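You operate a simulated robot arm through the tools that you are given. There is no shell and no other tool. Be economical: measure what you need, move in short steps, check, and stop when the job is done.

Carry out the task below with a simulated two-armed robot. There is one attempt and no reset: what you move stays moved.

JOB
Fetch the green block from the top of the steel table and set it on the blue sprocket. Take the oil bottle that says "DRY" from the top of the steel table and leave it on the shelf under the grey table. Put the blue bottle from the top of the steel table on the top of the blue safe and the clear bottle on the shelf under the steel table. Pull the bottom drawer of the left chest open. Any order will do. Set down upright: oil bottle, bottle.

Only the result counts: the job must be done as asked and must still hold three seconds after the hand-in. Knocking over, shifting, dropping, spilling or breaking anything else fails it.

ROBOT AND FRAMES
Two 7-joint arms with fingered hands on one trunk, on a base that drives. Base frame: it is fixed to the floor where the robot stands at the start and does not move with it; the origin is under the middle of the robot, x ahead of it, y to its left, z up. Readings come in mm, rad, newtons and seconds.
The left shoulder is at the start at [20, 214, 1408], the right one opposite. With the tool pointing down near the work surface each hand reaches from about 100 to 520 mm from the robot's upright axis, wherever it stands, measured 20 degrees to its own side. Places, roughly: blue sprocket (8x8x3 cm) [1400, -3000, 900]; bottle [1000, 500, 1000]; bottom drawer of the left chest [-10400, -2500, 200]; green block (4x3x4 cm) [500, 200, 900]; oil bottle [750, 250, 1000]; shelf under the grey table [1900, 4800, 300]; shelf under the steel table [700, 300, 300]; top of the blue safe (20x13 cm) [840, 60, 1180]. Payload 3.3 kg a hand.
The TCP of each hand is the grasp point between the finger pads, 26 mm short of the fingertips. In the tool frame z runs along the fingers and y along their closing line. The gripper opens to 132 mm. The gripper's body begins 73 mm behind the TCP. The gripper is a hand of 2 fingers: y runs from the thumb to the fingers, the wrist lies at [0, 0, -224] in the tool frame, and closing takes about 1.5 s.
Orientation is told as [roll, pitch, yaw] about the base's x, y, z axes, in that order, counted from this pose: with the fingers straight down and closing along the base's y, the tool's x points along the base's -x, its y along +y and its z along -z.

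CONTROLS
- The arms move only by the tool drive_tool. It takes "left_targets", "right_targets" or both (then of equal length, played together; a hand with none holds still); each is text: rows parted by semicolons, each of 7 numbers parted by spaces: the shift along the tool's x, y, z in mm, then the turn, a rotation vector about the tool's x, y, z in rad, then the gripper command, from -1 (shut) to 1 (fully open), values between in proportion. In form: dx dy dz ax ay az jaw; .... A call has 1 to 8 rows; each row shifts and turns the commanded pose from where the row before left it, along the tool's axes as they then stand. A row lasts 0.2 s, in which the tool goes at most 50 mm and 0.15 rad; a call with a longer step from one row to the next is refused whole, and so is a gripper value outside its range. Where a pose cannot be reached the arm comes as near as it can. A force on the tool above 40 N (or 10 N above the force at the start of the call, whichever is more), or a blocked arm, ends the call early, and 0.2 s more pass. The fingers move at their own pace (about 153 mm/s each) and stop on an object; they squeeze with about 31 N. The grip force told is the motor's: it shows also when the fingers shut on nothing. Time passes only in rows, and 0.2 s behind the last, so rows that do not move let the fingers close. It gives the time, the measured TCP pose, the force on the tool (base axes), the opening and the grip force at its end, in the units of the frame above (readings bear some noise), with the torque about the TCP (base axes, N m) and any sound that the robot's microphone picked up.
- Cameras (640 x 400 px; columns grow to the right, rows downward): "scene" is now at [95.2, 10.3, 1574.8]; the picture's right is [0.12, -0.99, 0.00], its down [-0.63, -0.08, -0.77] and it looks along [0.76, 0.09, -0.64] (base axes); focal length 248 px, centre (320, 200). "left" rides on the left gripper at [-65, -3, -99] in its tool frame; the picture's right is [0.04, -1.00, 0.00], its down [0.83, 0.03, -0.55] and it looks along [0.55, 0.02, 0.83] (tool axes); focal length 261 px, centre (320, 200). "right" rides on the right gripper at [66, -3, -99] in its tool frame; the picture's right is [0.04, 1.00, 0.00], its down [-0.83, 0.03, -0.55] and it looks along [-0.55, 0.02, 0.83] (tool axes); focal length 261 px, centre (320, 200). There is no depth. A picture from a camera that has moved, and an enlarged one, comes with that camera's place and axes in the base frame and with its lens.
- snapshot(camera): a new picture of that camera. It takes no simulated time.
- move_column(by): slides the trunk up (or, below 0, down) by that many mm; the arms and the scene camera ride with it, the base frame stays. It gives what a move gives, with no picture.
- base_move(legs): drives the robot by 1 to 6 legs, each [ahead, left, turn to the left] in mm, mm and rad, along the robot's own axes; the way and the turn of a leg run together, so that a leg with both is an arc; at most 1500 mm and 3.142 rad a leg. The arms and the cameras ride along, it lands a little off, and it stops where it bumps. It gives what a move gives.
- hand_shape(shape, hand): the hand has 2 fingers and takes this shape, open, in about a second: jaw (thumb against the fingers, like two jaws); tri (thumb and two fingers); tip (a fingertip pinch); poke (one finger out to press); point (the index stretched); flat (the hand flat); cup (the hand cupped); fist (a fist). The gripper value then closes the fingers along that shape, each until it touches; the sizes above hold for jaw. It gives what a move gives, with no picture.
- head_to(pan, tilt): turns the head with the scene camera to pan (to the left, within 1.501 rad either way) and tilt (down, from -0.506 to 1.204), counted from straight ahead of the robot. It gives what a move gives.
- inspect(camera, box): a new picture of the part [left, top, right, bottom] of that camera's present view, enlarged. It takes no simulated time.
- close_job(): hands the job in; it is judged then, once.

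Work in short steps. Places have to be worked out from the pictures, the camera data and where the tool is seen: move nearer, look again, correct. Check each grasp and each placing, and mend what went wrong. You have 165 turns and 122 pictures in all, those below and enlarged ones among them. Open the grippers and draw the arms clear of the work before you hand the job in, unless the task says otherwise.

The tools are called after "Call:" as a command line: name --argument value ..., lists and objects as JSON in quotes. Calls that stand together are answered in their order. drive_tool: Moves the arms, as the interface text tells. Its arguments: {"type":"object","properties":{"left_targets":{"type":"string"},"right_targets":{"type":"string"}},"required":[]} The other tools are called the same way: move_column (by) slides the trunk up or down; hand_shape (shape, hand) gives the hand a shape; base_move (legs) drives the base; head_to (pan, tilt) turns the head that bears the scene camera; snapshot (camera) takes a picture; inspect (camera, box) takes an enlarged picture of a part of a camera's view; close_job () hands the job in.

At the start:

```text
time_s: 0.0
left_position: [407.7, 236.0, 1415.1]
left_orientation: [0.0, 0.003, 0.0]
left_force: [0.2, 0.4, -0.7]
left_torque: [0.01, 0.04, 0.0]
left_finger_gap: 132.0
left_grasp_force: 0.0
left_shape: jaw
right_position: [334.8, -87.7, 1413.6]
right_orientation: [0.001, 0.0, 0.002]
right_force: [1.3, 0.1, 0.2]
right_torque: [-0.01, -0.02, 0.01]
right_finger_gap: 131.8
right_grasp_force: 0.1
right_shape: jaw
trunk travel left (down, up): [-689.0, 72.0]
robot x, y, heading: [3.4, 1.4, -0.004]
head pan, tilt: [0.122, 0.695]
```

scene: 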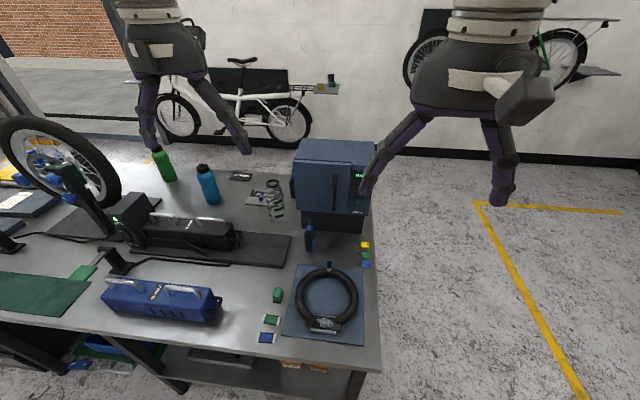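
right: 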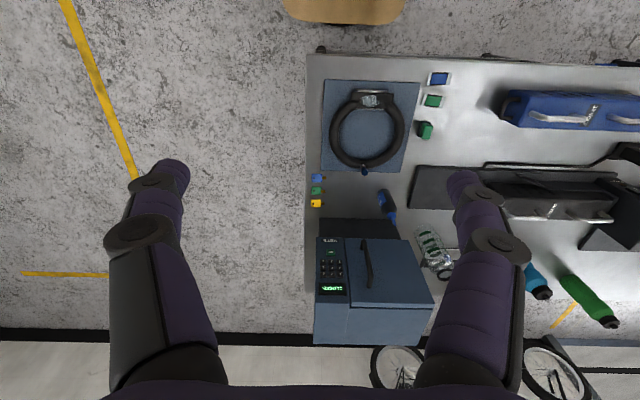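
left: 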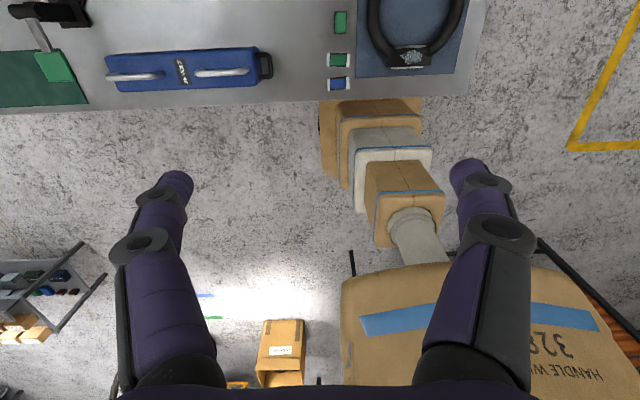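

I take closer looks at the table to identify the items.

Call:
inspect --camera "scene" --box '[220, 130, 400, 260]'

Call:
inspect --camera "scene" --box '[220, 240, 400, 370]'

Call:
inspect --camera "right" --box '[300, 50, 640, 350]'

```text
3.08 times, centred on (310, 195) of scene
camera zoom: at [95.2, 10.3, 1574.8], right [0.12, -0.99, 0.0], down [-0.63, -0.08, -0.77], along [0.76, 0.09, -0.64], focal length 764 px, centre (351, 215)
```

zoom: 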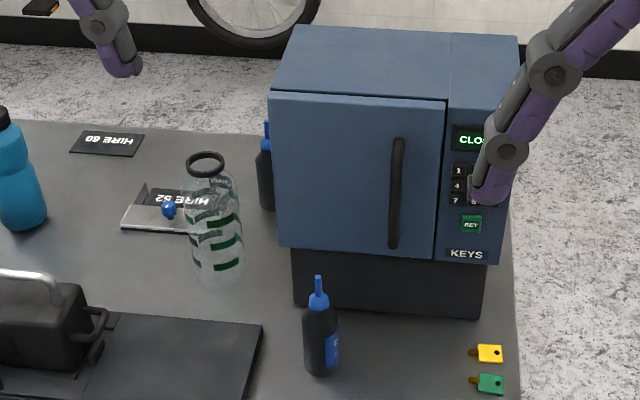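

```text
3.08 times, centred on (310, 305) of scene
camera zoom: at [95.2, 10.3, 1574.8], right [0.12, -0.99, 0.0], down [-0.63, -0.08, -0.77], along [0.76, 0.09, -0.64], focal length 764 px, centre (351, -123)
```

zoom: 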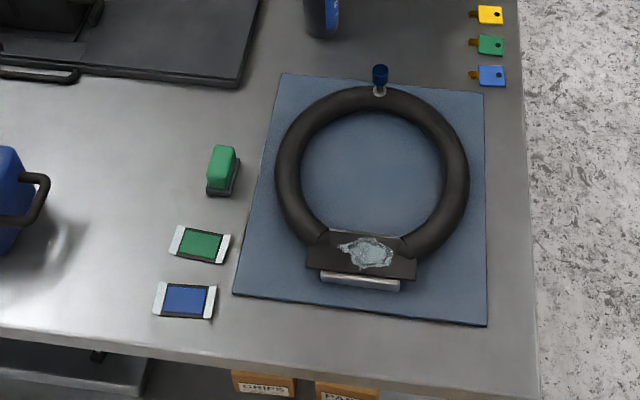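

```text
1.33 times, centred on (470, 200) of right
camera zoom: at [268.6, -90.8, 1510.7], right [-0.04, 1.0, 0.0], down [0.83, 0.03, 0.55], along [0.55, 0.02, -0.83], focal length 348 px, centre (120, 200)
```

zoom: 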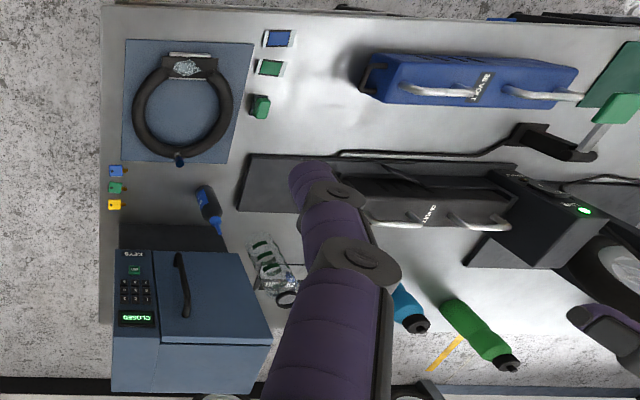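

I look downward and to the sides to see the floor, the base and the surroundings.

Call:
head_to --pan 0 --tilt 1.2

Call:
snapshot --camera "scene"

Call:
head_to --pan -1.3 --tilt 0.3

Call:
snapshot --camera "scene"

Call:
head_to --pan 1.2 --tilt 0.3

Call:
snapshot --camera "scene"

```text
time_s: 0.9
left_position: [408.6, 234.7, 1416.5]
left_orientation: [0.001, 0.002, 0.001]
left_force: [-0.2, 0.6, 0.8]
left_torque: [-0.01, -0.01, -0.01]
left_finger_gap: 131.8
left_grasp_force: 0.0
left_shape: jaw
right_position: [333.3, -88.4, 1413.2]
right_orientation: [0.001, 0.003, -0.001]
right_force: [-1.5, 0.1, 0.1]
right_torque: [-0.01, -0.02, 0.0]
right_finger_gap: 131.8
right_grasp_force: 0.1
right_shape: jaw
trunk travel left (down, up): [-689.0, 72.0]
robot x, y, heading: [-0.8, 2.6, 0.003]
head pan, tilt: [0.0, 1.201]
```

```text
115 pictures are left
camera scene: at [66.7, -0.1, 1538.4], right [0.0, -1.0, 0.0], down [-0.93, 0.0, -0.36], along [0.36, 0.0, -0.93], focal length 248 px, centre (320, 200)
```

scene: 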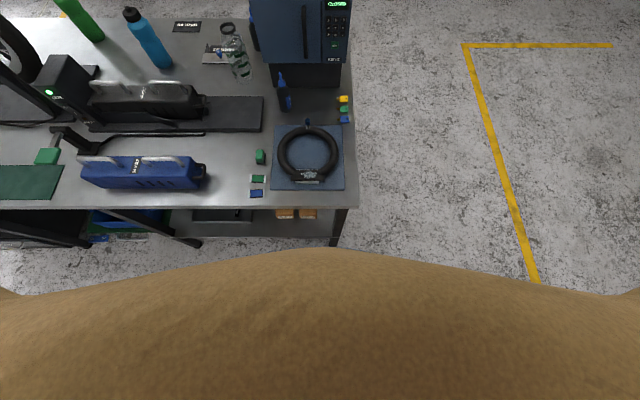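

```text
time_s: 2.4
left_position: [408.9, 233.9, 1415.2]
left_orientation: [0.001, 0.003, 0.0]
left_force: [-0.6, -0.4, 0.5]
left_torque: [0.02, 0.0, 0.02]
left_finger_gap: 132.1
left_grasp_force: 0.1
left_shape: jaw
right_position: [334.7, -87.8, 1412.0]
right_orientation: [0.0, 0.001, 0.0]
right_force: [0.6, -0.3, 0.6]
right_torque: [0.03, -0.02, 0.01]
right_finger_gap: 131.7
right_grasp_force: 0.1
right_shape: jaw
trunk travel left (down, up): [-689.0, 72.0]
robot x, y, heading: [-1.4, -0.7, -0.002]
head pan, tilt: [-1.3, 0.3]
```

```text
114 pictures are left
camera scene: at [35.7, -90.1, 1610.4], right [-0.96, -0.27, 0.0], down [-0.08, 0.29, -0.96], along [0.26, -0.92, -0.3], focal length 248 px, centre (320, 200)
```

scene: 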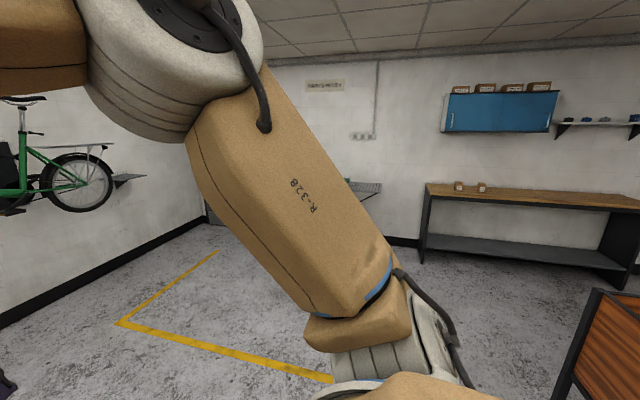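

```text
time_s: 4.7
left_position: [409.3, 234.6, 1415.0]
left_orientation: [0.002, 0.002, 0.0]
left_force: [0.3, -0.3, 0.2]
left_torque: [-0.01, -0.02, -0.03]
left_finger_gap: 131.9
left_grasp_force: 0.1
left_shape: jaw
right_position: [334.7, -87.9, 1412.8]
right_orientation: [0.0, 0.001, 0.0]
right_force: [0.2, -0.5, 0.3]
right_torque: [0.02, 0.04, 0.01]
right_finger_gap: 132.0
right_grasp_force: 0.2
right_shape: jaw
trunk travel left (down, up): [-689.0, 72.0]
robot x, y, heading: [-0.8, 1.9, -0.001]
head pan, tilt: [1.201, 0.3]
```

```text
113 pictures are left
camera scene: at [44.5, 86.9, 1610.4], right [0.93, -0.36, 0.0], down [-0.11, -0.28, -0.96], along [0.35, 0.89, -0.3], focal length 248 px, centre (320, 200)
```

scene: 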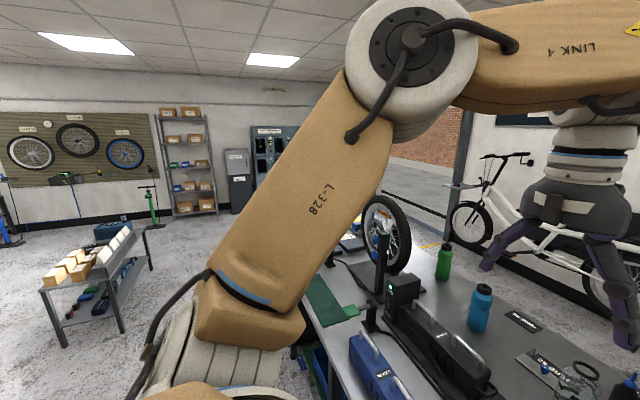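

I check the robot's own base size against the table edge from the left hand camera.

Call:
inspect --camera "left" --box '[280, 60, 520, 280]'

```text
1.82 times, centred on (400, 170) of left
camera zoom: at [472.6, 232.6, 1513.1], right [-0.04, -1.0, 0.0], down [-0.83, 0.03, 0.55], along [-0.55, 0.02, -0.83], focal length 474 px, centre (174, 254)
```

zoom: 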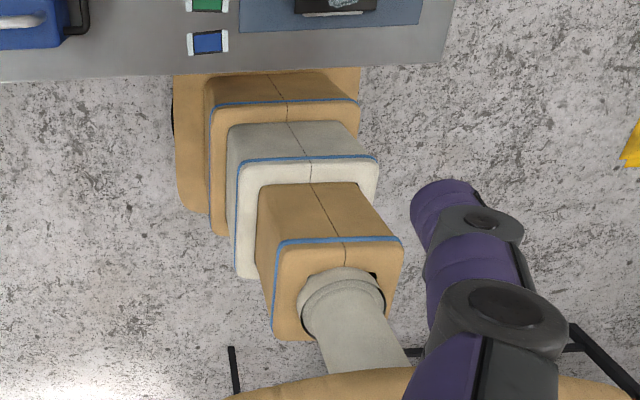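

The green block is near (465, 180, 875). I lower the left hand over it in steps, with the head back on the table.

Call:
drive_tool --left_targets "-7 -7 45 0 0 0 1; -7 -7 45 0 0 0 1; -7 -7 45 0 0 0 1; -7 -7 45 0 0 0 1; -7 -7 45 0 0 0 1; -7 -7 45 0 0 0 1; -7 -7 45 0 0 0 1; -7 -7 45 0 0 0 1"

Call:
head_to --pan 0.1 --tilt 0.9

Call:
snapshot --camera "scene"

Call:
snapshot --camera "left"

```text
time_s: 6.5
left_position: [465.0, 179.2, 1054.0]
left_orientation: [0.0, 0.001, -0.001]
left_force: [0.8, 0.4, 0.0]
left_torque: [-0.01, 0.02, 0.0]
left_finger_gap: 131.8
left_grasp_force: 0.0
left_shape: jaw
right_position: [335.0, -88.7, 1412.2]
right_orientation: [0.0, 0.002, 0.001]
right_force: [-0.5, 0.0, -0.3]
right_torque: [-0.03, 0.03, 0.02]
right_finger_gap: 131.9
right_grasp_force: 0.1
right_shape: jaw
trunk travel left (down, up): [-689.0, 72.0]
robot x, y, heading: [-1.3, -0.1, -0.002]
head pan, tilt: [1.201, 0.3]
```

```text
time_s: 7.8
left_position: [465.0, 179.8, 1053.9]
left_orientation: [0.0, 0.003, 0.0]
left_force: [0.4, 0.1, -0.8]
left_torque: [-0.03, 0.03, -0.02]
left_finger_gap: 132.1
left_grasp_force: 0.1
left_shape: jaw
right_position: [333.6, -88.5, 1412.5]
right_orientation: [-0.001, 0.0, 0.0]
right_force: [0.9, 0.1, 0.0]
right_torque: [0.01, -0.05, 0.01]
right_finger_gap: 131.9
right_grasp_force: 0.1
right_shape: jaw
trunk travel left (down, up): [-689.0, 72.0]
robot x, y, heading: [0.1, 2.4, 0.0]
head pan, tilt: [0.099, 0.901]
```

```text
111 pictures are left
camera scene: at [85.9, 7.4, 1558.2], right [0.1, -0.99, 0.0], down [-0.78, -0.08, -0.62], along [0.62, 0.06, -0.78], focal length 248 px, centre (320, 200)
```

scene: 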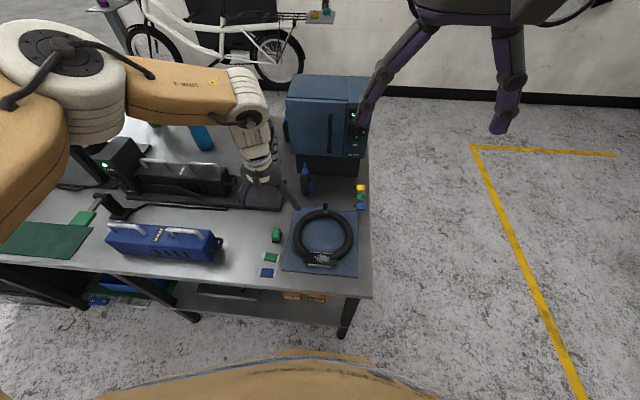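

```text
110 pictures are left
camera left: at [529.6, 176.9, 1152.3], right [-0.04, -1.0, 0.0], down [-0.83, 0.03, 0.55], along [-0.55, 0.02, -0.83], focal length 261 px, centre (320, 200)
```

left: 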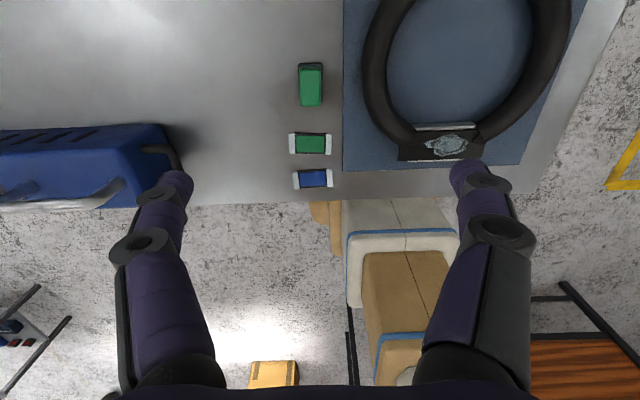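

The block is at about (480, 188), centre z≈858; the ring lies close to its right, so I narrow the jaw before going down.

Call:
drive_tool --left_targets "-15 9 0 0 0 0 -0.1; 0 0 0 0 0 0 -0.1; 0 0 45 0 0 0 -0.1; 0 0 45 0 0 0 -0.1"

Call:
snapshot --camera "left"

```text
time_s: 8.8
left_position: [477.4, 188.7, 964.7]
left_orientation: [0.001, 0.0, 0.0]
left_force: [0.0, -0.8, 0.1]
left_torque: [0.03, -0.01, -0.01]
left_finger_gap: 60.1
left_grasp_force: 0.1
left_shape: jaw
right_position: [334.9, -87.5, 1412.6]
right_orientation: [0.0, -0.001, 0.001]
right_force: [-0.4, -0.2, -0.3]
right_torque: [-0.01, 0.0, 0.01]
right_finger_gap: 131.9
right_grasp_force: 0.1
right_shape: jaw
trunk travel left (down, up): [-689.0, 72.0]
robot x, y, heading: [2.9, -2.8, 0.004]
head pan, tilt: [0.099, 0.901]
```

```text
109 pictures are left
camera left: at [542.5, 186.6, 1061.8], right [-0.04, -1.0, 0.0], down [-0.83, 0.03, 0.55], along [-0.55, 0.02, -0.83], focal length 261 px, centre (320, 200)
```

left: 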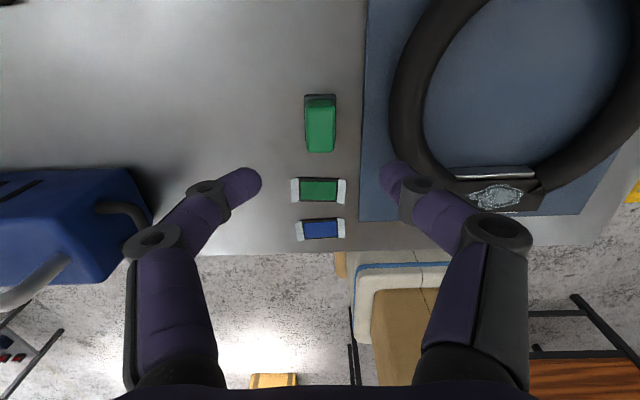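

The block is centred between the fingers; I go down to about z 870 and close.

Call:
drive_tool --left_targets "-2 0 35 0 0 0 -0.1; 0 0 35 0 0 0 -0.1; 0 0 22 0 0 0 -0.1; 0 0 0 0 0 0 -1; 0 0 0 0 0 0 -1; 0 0 0 0 0 0 -1; 0 0 0 0 0 0 -1"

Call:
snapshot --camera "left"

```text
time_s: 10.4
left_position: [465.2, 182.4, 890.4]
left_orientation: [0.001, 0.002, 0.0]
left_force: [-1.2, -0.2, -0.1]
left_torque: [0.0, 0.02, 0.01]
left_finger_gap: 16.6
left_grasp_force: 30.8
left_shape: jaw
left hand out of reach, approached as far as the arm can: row 2, 3
right_position: [334.4, -88.3, 1413.4]
right_orientation: [-0.001, -0.001, 0.0]
right_force: [0.2, 0.5, -0.2]
right_torque: [-0.02, -0.02, 0.0]
right_finger_gap: 131.8
right_grasp_force: 0.2
right_shape: jaw
trunk travel left (down, up): [-689.0, 72.0]
robot x, y, heading: [-1.9, -1.6, 0.001]
head pan, tilt: [0.099, 0.901]
```

```text
108 pictures are left
camera left: at [529.9, 179.6, 989.9], right [-0.04, -1.0, 0.0], down [-0.83, 0.03, 0.55], along [-0.55, 0.02, -0.83], focal length 261 px, centre (320, 200)
```

left: 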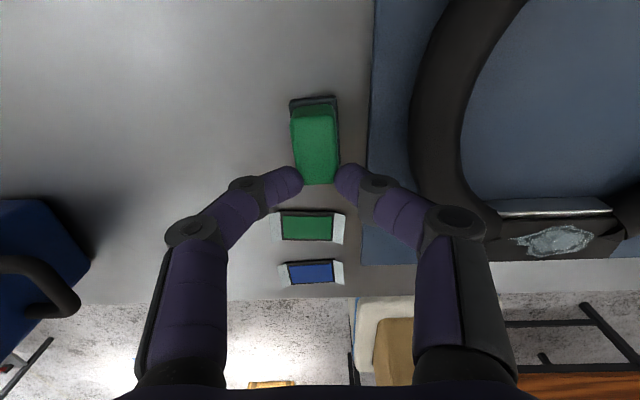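

The arm ran out of reach; I open, raise the hand and lower the trunk for more reach.

Call:
drive_tool --left_targets "0 0 0 0 0 0 -0.1; 0 0 0 0 0 0 -0.1; 0 0 -45 0 0 0 -0.1; 0 0 -45 0 0 0 -0.1; 0 0 -45 0 0 0 -0.1"

Call:
move_column --by -120

Call:
drive_tool --left_targets "-15 6 0 0 0 0 -0.1; 0 0 0 0 0 0 -0.1"

Call:
snapshot --camera "left"

```text
time_s: 11.6
left_position: [466.2, 181.9, 1028.0]
left_orientation: [-0.001, -0.001, -0.003]
left_force: [-0.1, 0.4, 0.2]
left_torque: [-0.01, 0.01, 0.02]
left_finger_gap: 59.3
left_grasp_force: 0.0
left_shape: jaw
right_position: [334.2, -87.0, 1412.2]
right_orientation: [0.0, -0.001, 0.0]
right_force: [-1.0, -0.2, -0.1]
right_torque: [0.0, -0.01, 0.04]
right_finger_gap: 131.8
right_grasp_force: 0.2
right_shape: jaw
trunk travel left (down, up): [-689.0, 72.0]
robot x, y, heading: [-2.5, -3.0, -0.003]
head pan, tilt: [0.099, 0.901]
```

```text
time_s: 13.1
left_position: [466.7, 181.7, 906.7]
left_orientation: [0.001, -0.002, -0.001]
left_force: [-0.5, 0.8, 0.3]
left_torque: [0.02, 0.01, 0.03]
left_finger_gap: 59.1
left_grasp_force: 0.1
left_shape: jaw
right_position: [334.4, -88.5, 1293.0]
right_orientation: [0.0, 0.0, 0.0]
right_force: [-0.4, -0.2, -0.2]
right_torque: [0.0, 0.03, -0.01]
right_finger_gap: 132.1
right_grasp_force: 0.1
right_shape: jaw
trunk travel left (down, up): [-569.0, 192.0]
robot x, y, heading: [-0.4, 0.9, 0.0]
head pan, tilt: [0.099, 0.901]
```

```text
time_s: 13.7
left_position: [482.4, 186.6, 907.7]
left_orientation: [-0.001, 0.001, -0.001]
left_force: [0.8, 0.5, 0.2]
left_torque: [0.03, -0.01, 0.04]
left_finger_gap: 59.0
left_grasp_force: 0.0
left_shape: jaw
right_position: [334.1, -87.8, 1292.9]
right_orientation: [-0.001, 0.0, 0.0]
right_force: [-0.3, 0.1, -0.5]
right_torque: [0.05, 0.06, -0.02]
right_finger_gap: 132.0
right_grasp_force: 0.1
right_shape: jaw
trunk travel left (down, up): [-569.0, 192.0]
robot x, y, heading: [-3.1, -1.7, 0.005]
head pan, tilt: [0.099, 0.901]
```

```text
107 pictures are left
camera left: at [545.6, 184.9, 1005.5], right [-0.04, -1.0, 0.0], down [-0.83, 0.03, 0.55], along [-0.55, 0.02, -0.83], focal length 261 px, centre (320, 200)
```

left: 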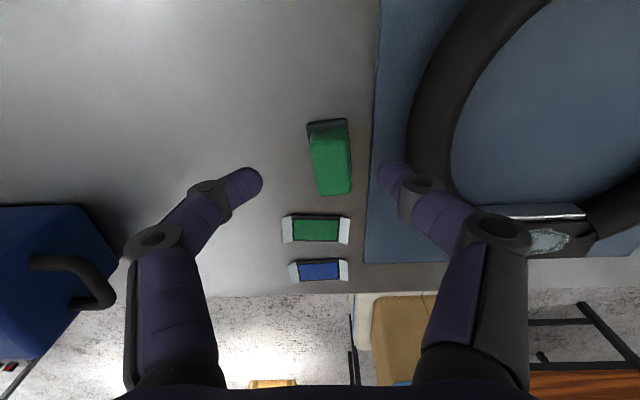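

The block is now about (480, 181); I shift 5 mm, descend to z≈868 and close.

Call:
drive_tool --left_targets "2 -5 20 0 0 0 -0.1; 0 0 17 0 0 0 -0.1; 0 0 0 0 0 0 -0.1; 0 0 0 0 0 0 -1; 0 0 0 0 0 0 -1; 0 0 0 0 0 0 -1; 0 0 0 0 0 0 -1"

Call:
snapshot --camera "left"

```text
time_s: 15.3
left_position: [477.9, 183.0, 871.1]
left_orientation: [-0.001, -0.002, 0.001]
left_force: [2.1, 3.8, 25.8]
left_torque: [-0.39, -0.06, 0.06]
left_finger_gap: 19.4
left_grasp_force: 30.5
left_shape: jaw
right_position: [332.0, -89.0, 1293.3]
right_orientation: [0.001, -0.001, 0.001]
right_force: [0.3, -0.7, 0.4]
right_torque: [0.04, 0.03, 0.01]
right_finger_gap: 131.9
right_grasp_force: 0.0
right_shape: jaw
trunk travel left (down, up): [-569.0, 192.0]
robot x, y, heading: [-1.9, 5.9, 0.003]
head pan, tilt: [0.099, 0.901]
```

```text
106 pictures are left
camera left: at [542.3, 180.4, 969.6], right [-0.04, -1.0, 0.0], down [-0.83, 0.03, 0.55], along [-0.55, 0.02, -0.83], focal length 261 px, centre (320, 200)
```

left: 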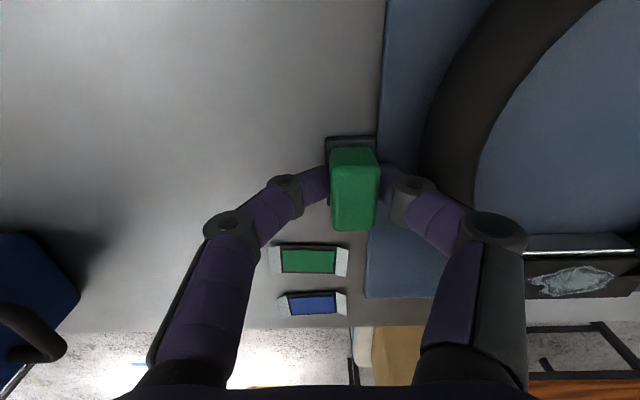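

Grip closed at 19 mm with the fingertips on the table. I lift and check.

Call:
drive_tool --left_targets "0 0 -10 0 0 0 -1; 0 0 -30 0 0 0 -1; 0 0 -40 0 0 0 -1; 0 0 -40 0 0 0 -1; 0 0 -40 0 0 0 -1"

Call:
snapshot --camera "left"

```text
time_s: 16.5
left_position: [481.2, 183.3, 1029.8]
left_orientation: [-0.001, 0.004, 0.0]
left_force: [0.0, 0.6, 0.0]
left_torque: [-0.01, 0.02, 0.01]
left_finger_gap: 15.7
left_grasp_force: 31.1
left_shape: jaw
right_position: [334.9, -87.2, 1292.8]
right_orientation: [-0.001, -0.001, -0.001]
right_force: [-0.2, 1.1, -0.4]
right_torque: [0.02, 0.01, 0.0]
right_finger_gap: 132.1
right_grasp_force: 0.1
right_shape: jaw
trunk travel left (down, up): [-569.0, 192.0]
robot x, y, heading: [-3.6, -1.3, -0.002]
head pan, tilt: [0.099, 0.901]
```

```text
105 pictures are left
camera left: at [545.5, 181.9, 1128.2], right [-0.04, -1.0, 0.0], down [-0.83, 0.03, 0.55], along [-0.55, 0.02, -0.83], focal length 261 px, centre (320, 200)
```

left: 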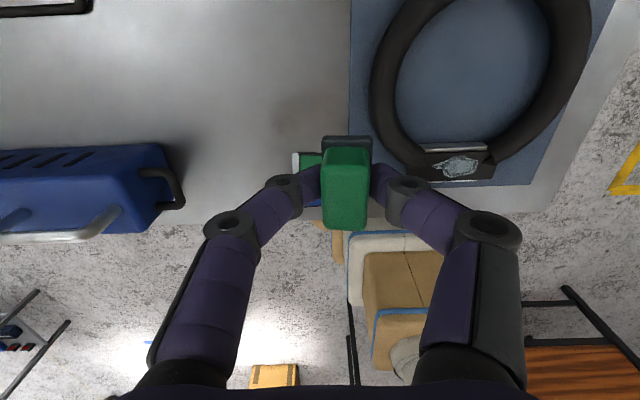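

The block is held. I back off and drive to the right, then look toward the sprocket and the oil bottles.

Call:
base_move --legs '[[-250, 0, 0], [0, -1200, 0]]'

Call:
head_to --pan -0.6 --tilt 0.3

Call:
snapshot --camera "scene"

Call:
head_to --pan 0.7 --tilt 0.5

Call:
snapshot --camera "scene"

```text
time_s: 24.1
left_position: [231.0, -1019.2, 1029.8]
left_orientation: [-0.001, 0.001, 0.011]
left_force: [0.1, 0.2, -0.5]
left_torque: [0.0, -0.01, 0.01]
left_finger_gap: 15.7
left_grasp_force: 31.1
left_shape: jaw
right_position: [87.4, -1292.7, 1292.5]
right_orientation: [-0.001, 0.002, 0.01]
right_force: [0.6, -0.6, -0.8]
right_torque: [0.03, -0.01, 0.01]
right_finger_gap: 131.8
right_grasp_force: 0.1
right_shape: jaw
trunk travel left (down, up): [-569.0, 192.0]
robot x, y, heading: [-250.1, -1210.4, 0.008]
head pan, tilt: [0.099, 0.901]
```

```text
time_s: 25.1
left_position: [232.0, -1018.4, 1028.8]
left_orientation: [0.001, 0.001, 0.01]
left_force: [0.0, 0.7, -0.1]
left_torque: [-0.02, -0.01, 0.02]
left_finger_gap: 15.6
left_grasp_force: 31.7
left_shape: jaw
right_position: [88.2, -1293.2, 1293.2]
right_orientation: [0.0, 0.001, 0.011]
right_force: [-0.7, 0.2, 0.4]
right_torque: [0.03, -0.04, 0.02]
right_finger_gap: 131.9
right_grasp_force: 0.1
right_shape: jaw
trunk travel left (down, up): [-569.0, 192.0]
robot x, y, heading: [-246.4, -1210.4, 0.013]
head pan, tilt: [-0.6, 0.3]
```

```text
104 pictures are left
camera scene: at [-157.1, -1260.1, 1490.4], right [-0.56, -0.83, 0.0], down [-0.25, 0.16, -0.95], along [0.79, -0.53, -0.3], focal length 248 px, centre (320, 200)
```

scene: 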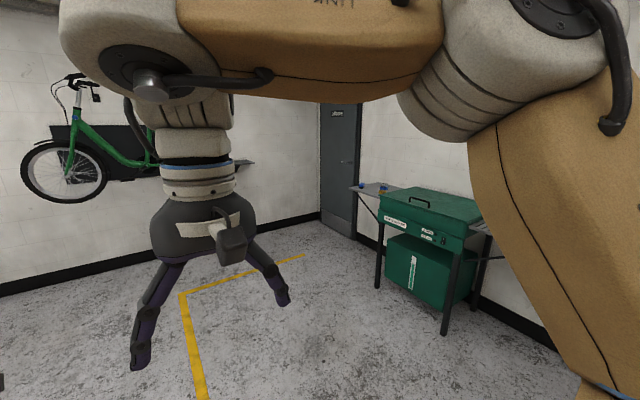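

```text
time_s: 26.6
left_position: [231.0, -1018.6, 1029.1]
left_orientation: [0.0, 0.002, 0.011]
left_force: [0.3, -0.2, 0.6]
left_torque: [-0.04, -0.03, 0.01]
left_finger_gap: 15.8
left_grasp_force: 30.8
left_shape: jaw
right_position: [87.1, -1292.7, 1293.9]
right_orientation: [0.001, -0.001, 0.01]
right_force: [0.3, -0.6, 0.3]
right_torque: [-0.01, 0.01, 0.02]
right_finger_gap: 132.2
right_grasp_force: 0.1
right_shape: jaw
trunk travel left (down, up): [-569.0, 192.0]
robot x, y, heading: [-248.9, -1210.9, 0.009]
head pan, tilt: [0.7, 0.499]
```

```text
103 pictures are left
camera scene: at [-165.7, -1149.0, 1472.0], right [0.65, -0.76, 0.0], down [-0.36, -0.31, -0.88], along [0.67, 0.57, -0.48], focal length 248 px, centre (320, 200)
```

scene: 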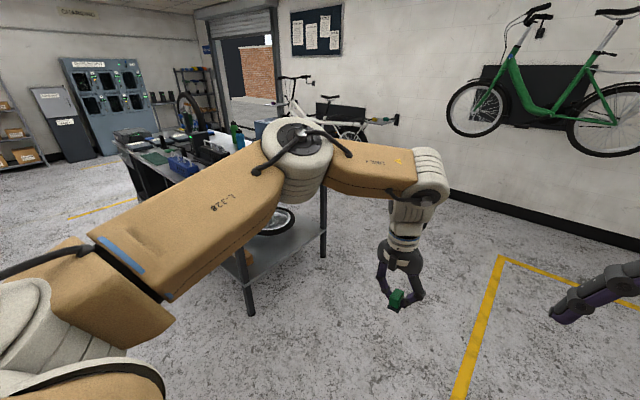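

The sprocket should be on the tray at the left of the green parts washer. I drive to about (1230, -2050) facing the right wall.

Call:
base_move --legs '[[0, 0, -1.58], [0, 1480, 0], [840, 0, 0]]'

Call:
head_to --pan 0.2 --tilt 0.7

Call:
snapshot --camera "scene"

```text
time_s: 41.9
left_position: [1372.1, -2567.9, 1028.8]
left_orientation: [0.001, 0.002, -1.601]
left_force: [-0.8, -1.2, -0.3]
left_torque: [-0.04, 0.01, -0.06]
left_finger_gap: 15.7
left_grasp_force: 30.4
left_shape: jaw
right_position: [1104.1, -2412.4, 1291.9]
right_orientation: [0.0, 0.0, -1.6]
right_force: [-0.3, -0.3, -0.5]
right_torque: [0.0, 0.0, 0.03]
right_finger_gap: 132.0
right_grasp_force: 0.1
right_shape: jaw
trunk travel left (down, up): [-569.0, 192.0]
robot x, y, heading: [1202.2, -2079.0, -1.601]
head pan, tilt: [0.7, 0.499]
```

```text
time_s: 42.8
left_position: [1372.2, -2566.6, 1028.5]
left_orientation: [0.0, 0.003, -1.6]
left_force: [0.4, -0.2, -0.7]
left_torque: [0.01, -0.03, 0.01]
left_finger_gap: 15.7
left_grasp_force: 30.8
left_shape: jaw
right_position: [1102.7, -2412.2, 1292.7]
right_orientation: [-0.001, -0.001, -1.6]
right_force: [-0.2, -0.5, 0.4]
right_torque: [0.04, 0.02, 0.01]
right_finger_gap: 131.9
right_grasp_force: 0.1
right_shape: jaw
trunk travel left (down, up): [-569.0, 192.0]
robot x, y, heading: [1199.6, -2077.7, -1.599]
head pan, tilt: [0.201, 0.7]
```

```text
102 pictures are left
camera scene: at [1215.8, -2177.4, 1454.3], right [-0.99, -0.17, 0.0], down [-0.11, 0.63, -0.76], along [0.13, -0.75, -0.64], focal length 248 px, centre (320, 200)
```

scene: 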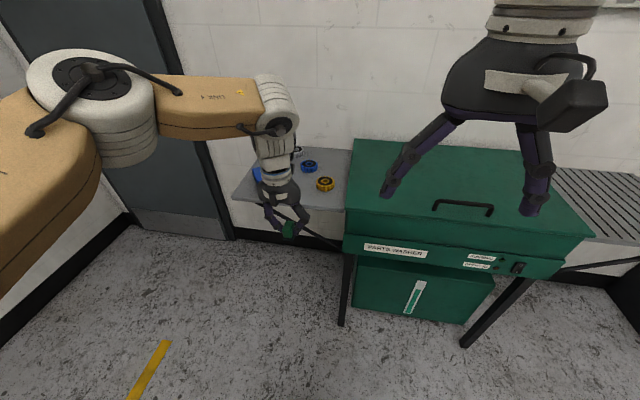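

Call:
inspect --camera "scene" --box '[220, 130, 380, 230]'

```text
4.00 times, centred on (300, 180) of scene
camera zoom: at [1215.8, -2177.4, 1454.3], right [-0.99, -0.17, 0.0], down [-0.11, 0.63, -0.76], along [0.13, -0.75, -0.64], focal length 992 px, centre (400, 280)
```

zoom: 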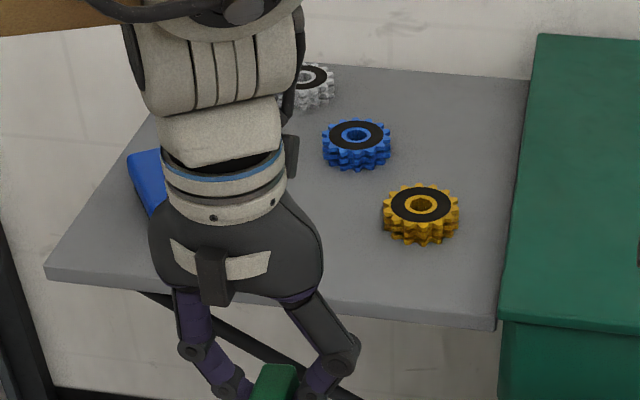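

The blue sprocket is near (1414, -3050). I shift left and drive ahead, staying high, then look.

Call:
base_move --legs '[[0, 55, 0.03], [420, 0, 0]]'

Call:
snapshot --camera "left"

Call:
snapshot --camera "scene"

```text
time_s: 45.9
left_position: [1439.9, -2987.6, 1029.5]
left_orientation: [0.001, 0.001, -1.567]
left_force: [-0.3, 0.7, 0.0]
left_torque: [0.02, 0.0, 0.0]
left_finger_gap: 15.9
left_grasp_force: 30.4
left_shape: jaw
right_position: [1169.4, -2839.8, 1292.9]
right_orientation: [0.0, 0.002, -1.569]
right_force: [-0.2, 0.3, 0.6]
right_torque: [0.04, 0.0, 0.01]
right_finger_gap: 131.9
right_grasp_force: 0.1
right_shape: jaw
trunk travel left (down, up): [-569.0, 192.0]
robot x, y, heading: [1256.4, -2504.2, -1.569]
head pan, tilt: [0.201, 0.7]
```

```text
100 pictures are left
camera left: at [1437.7, -3052.5, 1127.2], right [-1.0, 0.04, 0.0], down [0.03, 0.83, 0.55], along [0.02, 0.55, -0.83], focal length 261 px, centre (320, 200)
```

left: 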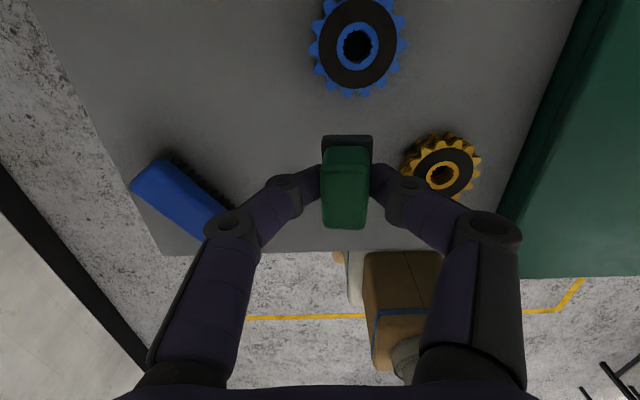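

```text
99 pictures are left
camera scene: at [1273.9, -2602.2, 1454.2], right [-0.98, -0.2, 0.0], down [-0.13, 0.63, -0.76], along [0.15, -0.75, -0.64], focal length 248 px, centre (320, 200)
```

scene: 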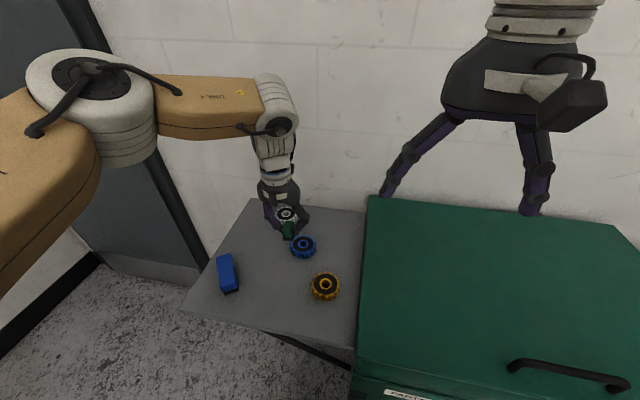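

Triangulated: sprocket top at about (1410, -3040, 902); the held block sits ~12 mm off along the closing line. I nudge the base and lower the hand partway.

Call:
base_move --legs '[[32, -18, 0]]'

Call:
drive_tool --left_targets "-15 0 20 0 0 0 -1; 0 0 20 0 0 0 -1; 0 0 10 0 0 0 -1"

Call:
snapshot --camera "left"

Call:
inspect --camera "scene" --box '[220, 180, 380, 280]'

```text
time_s: 46.8
left_position: [1446.4, -2998.9, 1029.2]
left_orientation: [0.002, 0.004, -1.534]
left_force: [0.5, -0.9, -0.5]
left_torque: [0.0, 0.01, 0.01]
left_finger_gap: 15.7
left_grasp_force: 31.1
left_shape: jaw
right_position: [1170.2, -2861.0, 1292.2]
right_orientation: [0.003, 0.002, -1.537]
right_force: [-0.6, 0.2, -0.8]
right_torque: [0.05, -0.08, 0.01]
right_finger_gap: 131.7
right_grasp_force: 0.1
right_shape: jaw
trunk travel left (down, up): [-569.0, 192.0]
robot x, y, heading: [1245.9, -2523.0, -1.535]
head pan, tilt: [0.201, 0.7]
```

```text
time_s: 47.6
left_position: [1450.5, -3014.3, 978.4]
left_orientation: [-0.001, 0.001, -1.537]
left_force: [0.0, 0.3, -0.2]
left_torque: [0.02, -0.01, -0.02]
left_finger_gap: 15.7
left_grasp_force: 31.4
left_shape: jaw
right_position: [1170.8, -2860.1, 1291.6]
right_orientation: [0.0, 0.002, -1.536]
right_force: [0.8, 0.0, -0.8]
right_torque: [0.01, -0.02, 0.0]
right_finger_gap: 131.8
right_grasp_force: 0.0
right_shape: jaw
trunk travel left (down, up): [-569.0, 192.0]
robot x, y, heading: [1251.9, -2524.7, -1.541]
head pan, tilt: [0.201, 0.7]
```

```text
98 pictures are left
camera left: at [1448.4, -3078.8, 1076.8], right [-1.0, 0.01, 0.0], down [0.01, 0.83, 0.55], along [0.0, 0.55, -0.83], focal length 261 px, centre (320, 200)
```

left: 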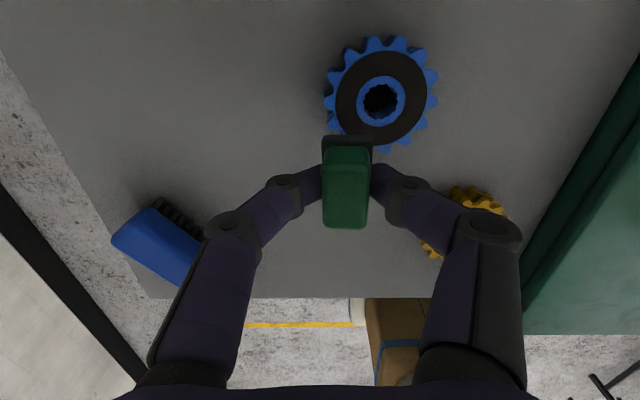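

```text
4.00 times, centred on (300, 230) of scene
camera zoom: at [1268.6, -2618.9, 1454.3], right [-0.97, -0.23, 0.0], down [-0.15, 0.63, -0.76], along [0.18, -0.74, -0.64], focal length 992 px, centre (400, 80)
```

zoom: 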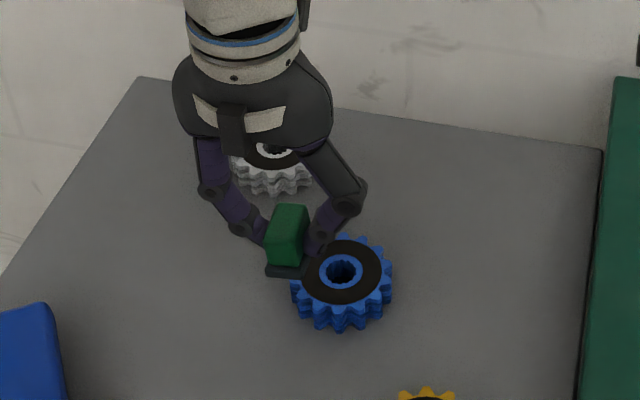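

I shift −22/−30 in tool x/y to put the block above the hub, lower to z≈948 and look.

Call:
drive_tool --left_targets "-11 -15 0 0 0 0 -1; -11 -15 0 0 0 0 -1; 0 0 15 0 0 0 -1; 0 0 15 0 0 0 -1"

Call:
snapshot --camera "left"

Call:
inspect --camera "scene" --box '[260, 200, 360, 270]'

```text
time_s: 48.6
left_position: [1419.8, -3034.3, 948.5]
left_orientation: [-0.001, 0.003, -1.536]
left_force: [0.3, 0.0, 0.8]
left_torque: [0.01, -0.03, -0.01]
left_finger_gap: 15.9
left_grasp_force: 30.5
left_shape: jaw
right_position: [1171.5, -2859.8, 1292.3]
right_orientation: [0.0, 0.0, -1.534]
right_force: [-0.1, -0.6, 0.9]
right_torque: [-0.01, -0.01, 0.01]
right_finger_gap: 131.8
right_grasp_force: 0.1
right_shape: jaw
trunk travel left (down, up): [-569.0, 192.0]
robot x, y, heading: [1247.8, -2519.6, -1.539]
head pan, tilt: [0.201, 0.7]
```

```text
96 pictures are left
camera left: at [1419.1, -3100.2, 1047.0], right [-1.0, 0.01, 0.0], down [0.01, 0.83, 0.55], along [0.0, 0.55, -0.83], focal length 261 px, centre (320, 200)
```

left: 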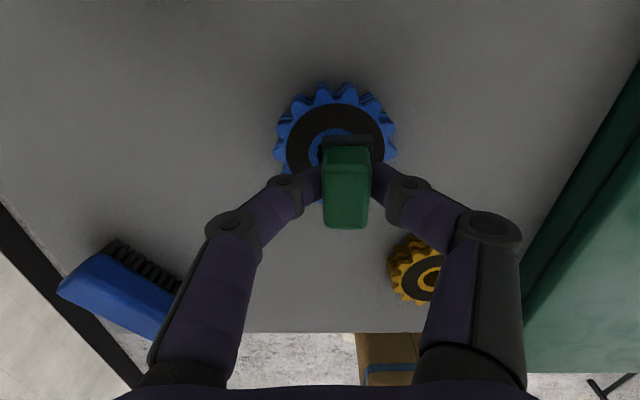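

```text
5.71 times, centred on (310, 235) of scene
camera zoom: at [1269.0, -2618.2, 1454.3], right [-0.97, -0.23, 0.0], down [-0.15, 0.63, -0.76], along [0.18, -0.74, -0.64], focal length 1418 px, centre (377, 0)
```

zoom: 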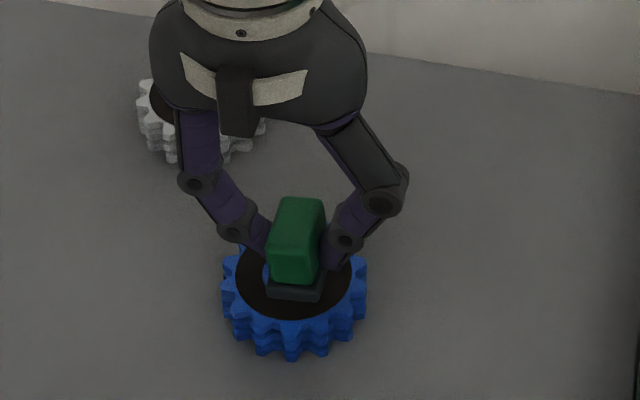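

The block bottom seems just above the sprocket, about 13 mm too near the robot. I lift 5 mm, shift outward 13 mm, and lower gently until contact.

Call:
drive_tool --left_targets "0 0 -6 0 0 0 -1; -13 0 0 0 0 0 -1; 0 0 4 0 0 0 -1; 0 0 4 0 0 0 -1; 0 0 2 0 0 0 -1"

Call:
inspect --camera "scene" --box '[260, 200, 360, 270]'

```text
time_s: 49.8
left_position: [1420.8, -3040.1, 944.7]
left_orientation: [0.0, -0.001, -1.535]
left_force: [0.4, 0.0, -0.3]
left_torque: [-0.03, -0.02, 0.01]
left_finger_gap: 15.9
left_grasp_force: 31.1
left_shape: jaw
left hand out of reach, approached as far as the arm can: row 2
right_position: [1172.3, -2859.4, 1292.6]
right_orientation: [-0.001, -0.001, -1.535]
right_force: [-0.2, 0.2, 0.6]
right_torque: [0.0, 0.0, 0.02]
right_finger_gap: 131.8
right_grasp_force: 0.2
right_shape: jaw
trunk travel left (down, up): [-569.0, 192.0]
robot x, y, heading: [1249.8, -2520.3, -1.535]
head pan, tilt: [0.201, 0.7]
```

```text
5.71 times, centred on (310, 235) of scene
camera zoom: at [1269.5, -2618.0, 1454.3], right [-0.97, -0.23, 0.0], down [-0.15, 0.63, -0.76], along [0.18, -0.74, -0.64], focal length 1418 px, centre (377, 0)
```

zoom: 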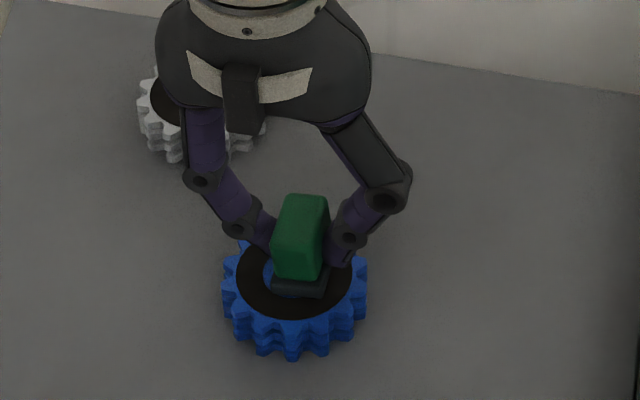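

Now it appears over the hub. I lower in small steps until a contact force shows.

Call:
drive_tool --left_targets "0 0 3 0 0 0 -1; 0 0 3 0 0 0 -1; 0 0 3 0 0 0 -1; 0 0 3 0 0 0 -1"

Call:
inspect --camera "scene" --box '[260, 200, 360, 270]'

```text
time_s: 50.8
left_position: [1420.9, -3040.1, 937.9]
left_orientation: [-0.002, -0.001, -1.534]
left_force: [2.3, -1.6, 12.0]
left_torque: [-0.01, -0.01, 0.02]
left_finger_gap: 17.0
left_grasp_force: 30.8
left_shape: jaw
left hand out of reach, approached as far as the arm can: row 3
right_position: [1172.3, -2859.0, 1293.5]
right_orientation: [-0.001, 0.0, -1.537]
right_force: [-0.4, -0.8, -0.6]
right_torque: [-0.01, -0.01, -0.01]
right_finger_gap: 131.7
right_grasp_force: 0.0
right_shape: jaw
trunk travel left (down, up): [-569.0, 192.0]
robot x, y, heading: [1251.1, -2523.0, -1.534]
head pan, tilt: [0.201, 0.7]
```

```text
5.71 times, centred on (310, 235) of scene
camera zoom: at [1269.1, -2617.1, 1454.5], right [-0.97, -0.23, 0.0], down [-0.15, 0.63, -0.77], along [0.18, -0.74, -0.64], focal length 1418 px, centre (377, 0)
```

zoom: 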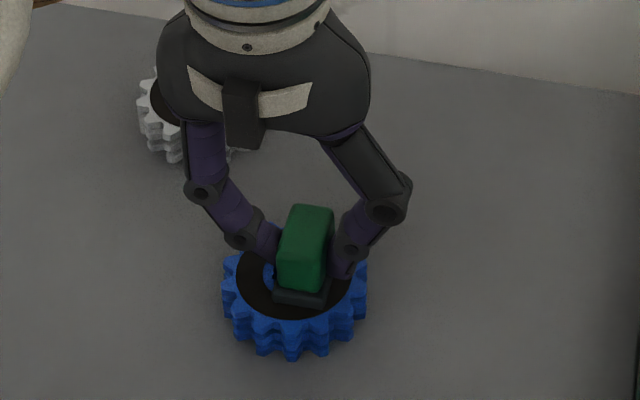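

Contact at 12 N with the block on the disc. I release and rise.

Call:
drive_tool --left_targets "0 0 0 0 0 0 -0.6; 0 0 0 0 0 0 -0.2; 0 0 0 0 0 0 0; 0 0 -20 0 0 0 0; 0 0 -40 0 0 0 0; 0 0 -45 0 0 0 0"

Call:
inspect --camera "scene" --box '[260, 200, 360, 270]'

Call:
snapshot --camera "left"

```text
time_s: 52.2
left_position: [1420.7, -3037.9, 1041.7]
left_orientation: [0.0, 0.003, -1.535]
left_force: [-0.5, 0.0, -0.2]
left_torque: [0.01, 0.0, 0.03]
left_finger_gap: 65.5
left_grasp_force: 0.0
left_shape: jaw
right_position: [1171.8, -2859.1, 1292.4]
right_orientation: [-0.001, 0.0, -1.536]
right_force: [0.6, -0.2, 0.6]
right_torque: [0.0, -0.02, -0.01]
right_finger_gap: 132.2
right_grasp_force: 0.2
right_shape: jaw
trunk travel left (down, up): [-569.0, 192.0]
robot x, y, heading: [1252.5, -2521.4, -1.536]
head pan, tilt: [0.201, 0.7]
```

```text
5.71 times, centred on (310, 235) of scene
camera zoom: at [1269.0, -2617.5, 1454.3], right [-0.97, -0.23, 0.0], down [-0.15, 0.63, -0.77], along [0.18, -0.74, -0.64], focal length 1418 px, centre (377, 0)
```

zoom: 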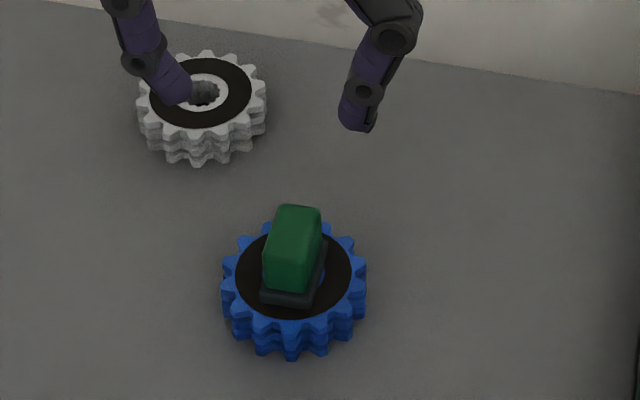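

```text
91 pictures are left
camera left: at [1418.6, -3103.4, 1140.0], right [-1.0, 0.01, 0.0], down [0.01, 0.83, 0.55], along [0.0, 0.55, -0.83], focal length 261 px, centre (320, 200)
```

left: 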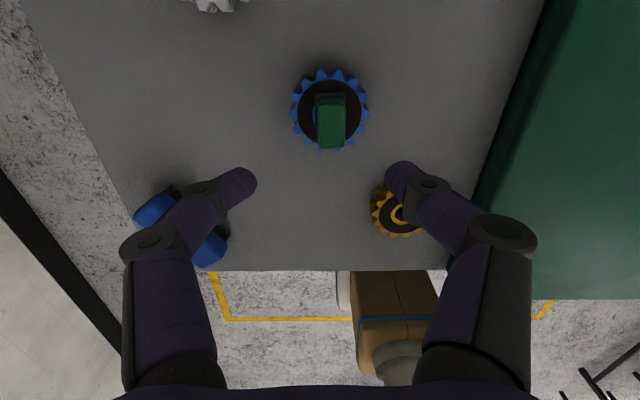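

The block stands centred on the blue sprocket. Now I back off, turn to face -x and come alongside the steel table's right side to read the oil labels.

Call:
base_move --legs '[[-500, 0, 0], [0, 0, -1.605], [0, -900, 0]]'

Call:
head_to --pan -1.15 --tilt 0.4

Call:
snapshot --camera "scene"

```text
time_s: 63.5
left_position: [702.5, -1261.6, 1041.0]
left_orientation: [0.0, 0.004, -3.122]
left_force: [0.3, -0.9, 1.0]
left_torque: [-0.02, 0.0, 0.02]
left_finger_gap: 65.2
left_grasp_force: 0.0
left_shape: jaw
right_position: [884.2, -1015.7, 1292.6]
right_orientation: [0.002, 0.0, -3.121]
right_force: [0.4, 0.3, -0.9]
right_torque: [-0.03, 0.01, -0.02]
right_finger_gap: 131.8
right_grasp_force: 0.2
right_shape: jaw
trunk travel left (down, up): [-569.0, 192.0]
robot x, y, heading: [1221.0, -1096.9, -3.12]
head pan, tilt: [0.201, 0.7]
```

```text
time_s: 65.0
left_position: [701.8, -1263.1, 1041.8]
left_orientation: [0.0, 0.002, -3.123]
left_force: [-0.7, 0.3, 0.4]
left_torque: [0.02, -0.01, -0.04]
left_finger_gap: 65.4
left_grasp_force: 0.1
left_shape: jaw
right_position: [884.6, -1017.0, 1292.6]
right_orientation: [0.001, -0.001, -3.121]
right_force: [-0.6, -0.6, -0.1]
right_torque: [-0.01, 0.0, -0.02]
right_finger_gap: 131.9
right_grasp_force: 0.0
right_shape: jaw
trunk travel left (down, up): [-569.0, 192.0]
robot x, y, heading: [1220.6, -1098.0, -3.119]
head pan, tilt: [-1.15, 0.4]
```

```text
90 pictures are left
camera scene: at [1168.3, -1014.4, 1481.2], right [0.9, 0.43, 0.0], down [0.17, -0.35, -0.92], along [-0.39, 0.83, -0.39], focal length 248 px, centre (320, 200)
```

scene: 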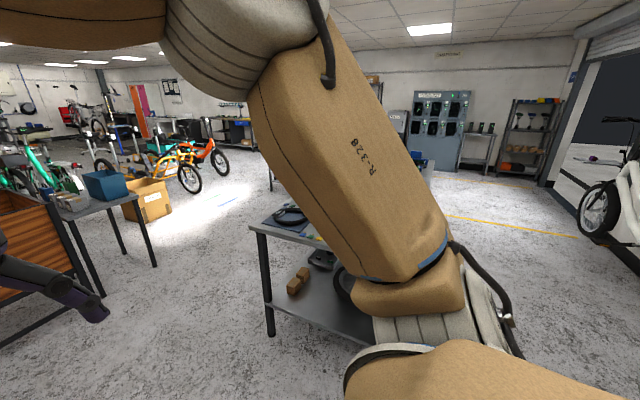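

The arm blocks the view, so I turn to face the table's right side and look straight ahead.

Call:
base_move --legs '[[0, 0, -1.59], [0, 350, 0]]'

Call:
head_to --pan 0 --tilt 0.5

Call:
snapshot --camera "scene"

```text
time_s: 71.2
left_position: [724.1, -561.4, 1041.8]
left_orientation: [-0.002, 0.0, 1.542]
left_force: [-0.6, 0.7, -0.1]
left_torque: [0.01, -0.03, -0.01]
left_finger_gap: 65.4
left_grasp_force: 0.1
left_shape: jaw
right_position: [960.1, -755.7, 1294.1]
right_orientation: [0.0, 0.0, 1.543]
right_force: [-1.2, 0.7, -0.6]
right_torque: [-0.02, 0.0, 0.01]
right_finger_gap: 132.1
right_grasp_force: 0.0
right_shape: jaw
trunk travel left (down, up): [-569.0, 192.0]
robot x, y, heading: [863.7, -1084.8, 1.542]
head pan, tilt: [-1.15, 0.4]
```

```text
time_s: 72.6
left_position: [724.8, -562.2, 1041.7]
left_orientation: [0.0, 0.002, 1.54]
left_force: [-0.5, 0.7, 0.7]
left_torque: [-0.01, -0.03, -0.01]
left_finger_gap: 65.6
left_grasp_force: 0.1
left_shape: jaw
right_position: [961.2, -755.6, 1292.1]
right_orientation: [-0.001, 0.0, 1.542]
right_force: [-0.6, 0.2, 0.0]
right_torque: [0.01, 0.01, 0.0]
right_finger_gap: 132.0
right_grasp_force: 0.1
right_shape: jaw
trunk travel left (down, up): [-569.0, 192.0]
robot x, y, heading: [864.6, -1087.9, 1.545]
head pan, tilt: [0.0, 0.499]
```

```text
89 pictures are left
camera scene: at [866.4, -984.0, 1472.0], right [1.0, -0.03, 0.0], down [-0.01, -0.48, -0.88], along [0.03, 0.88, -0.48], focal length 248 px, centre (320, 200)
```

scene: 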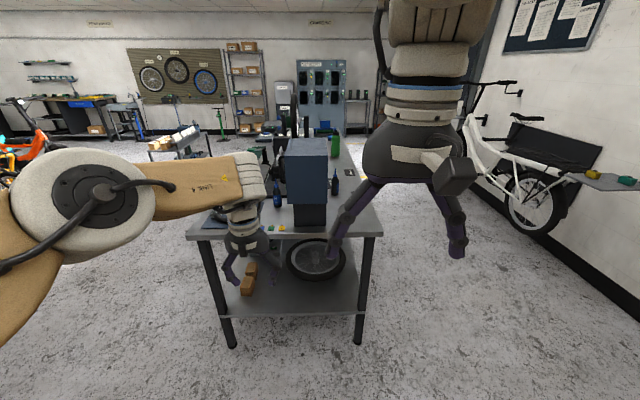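

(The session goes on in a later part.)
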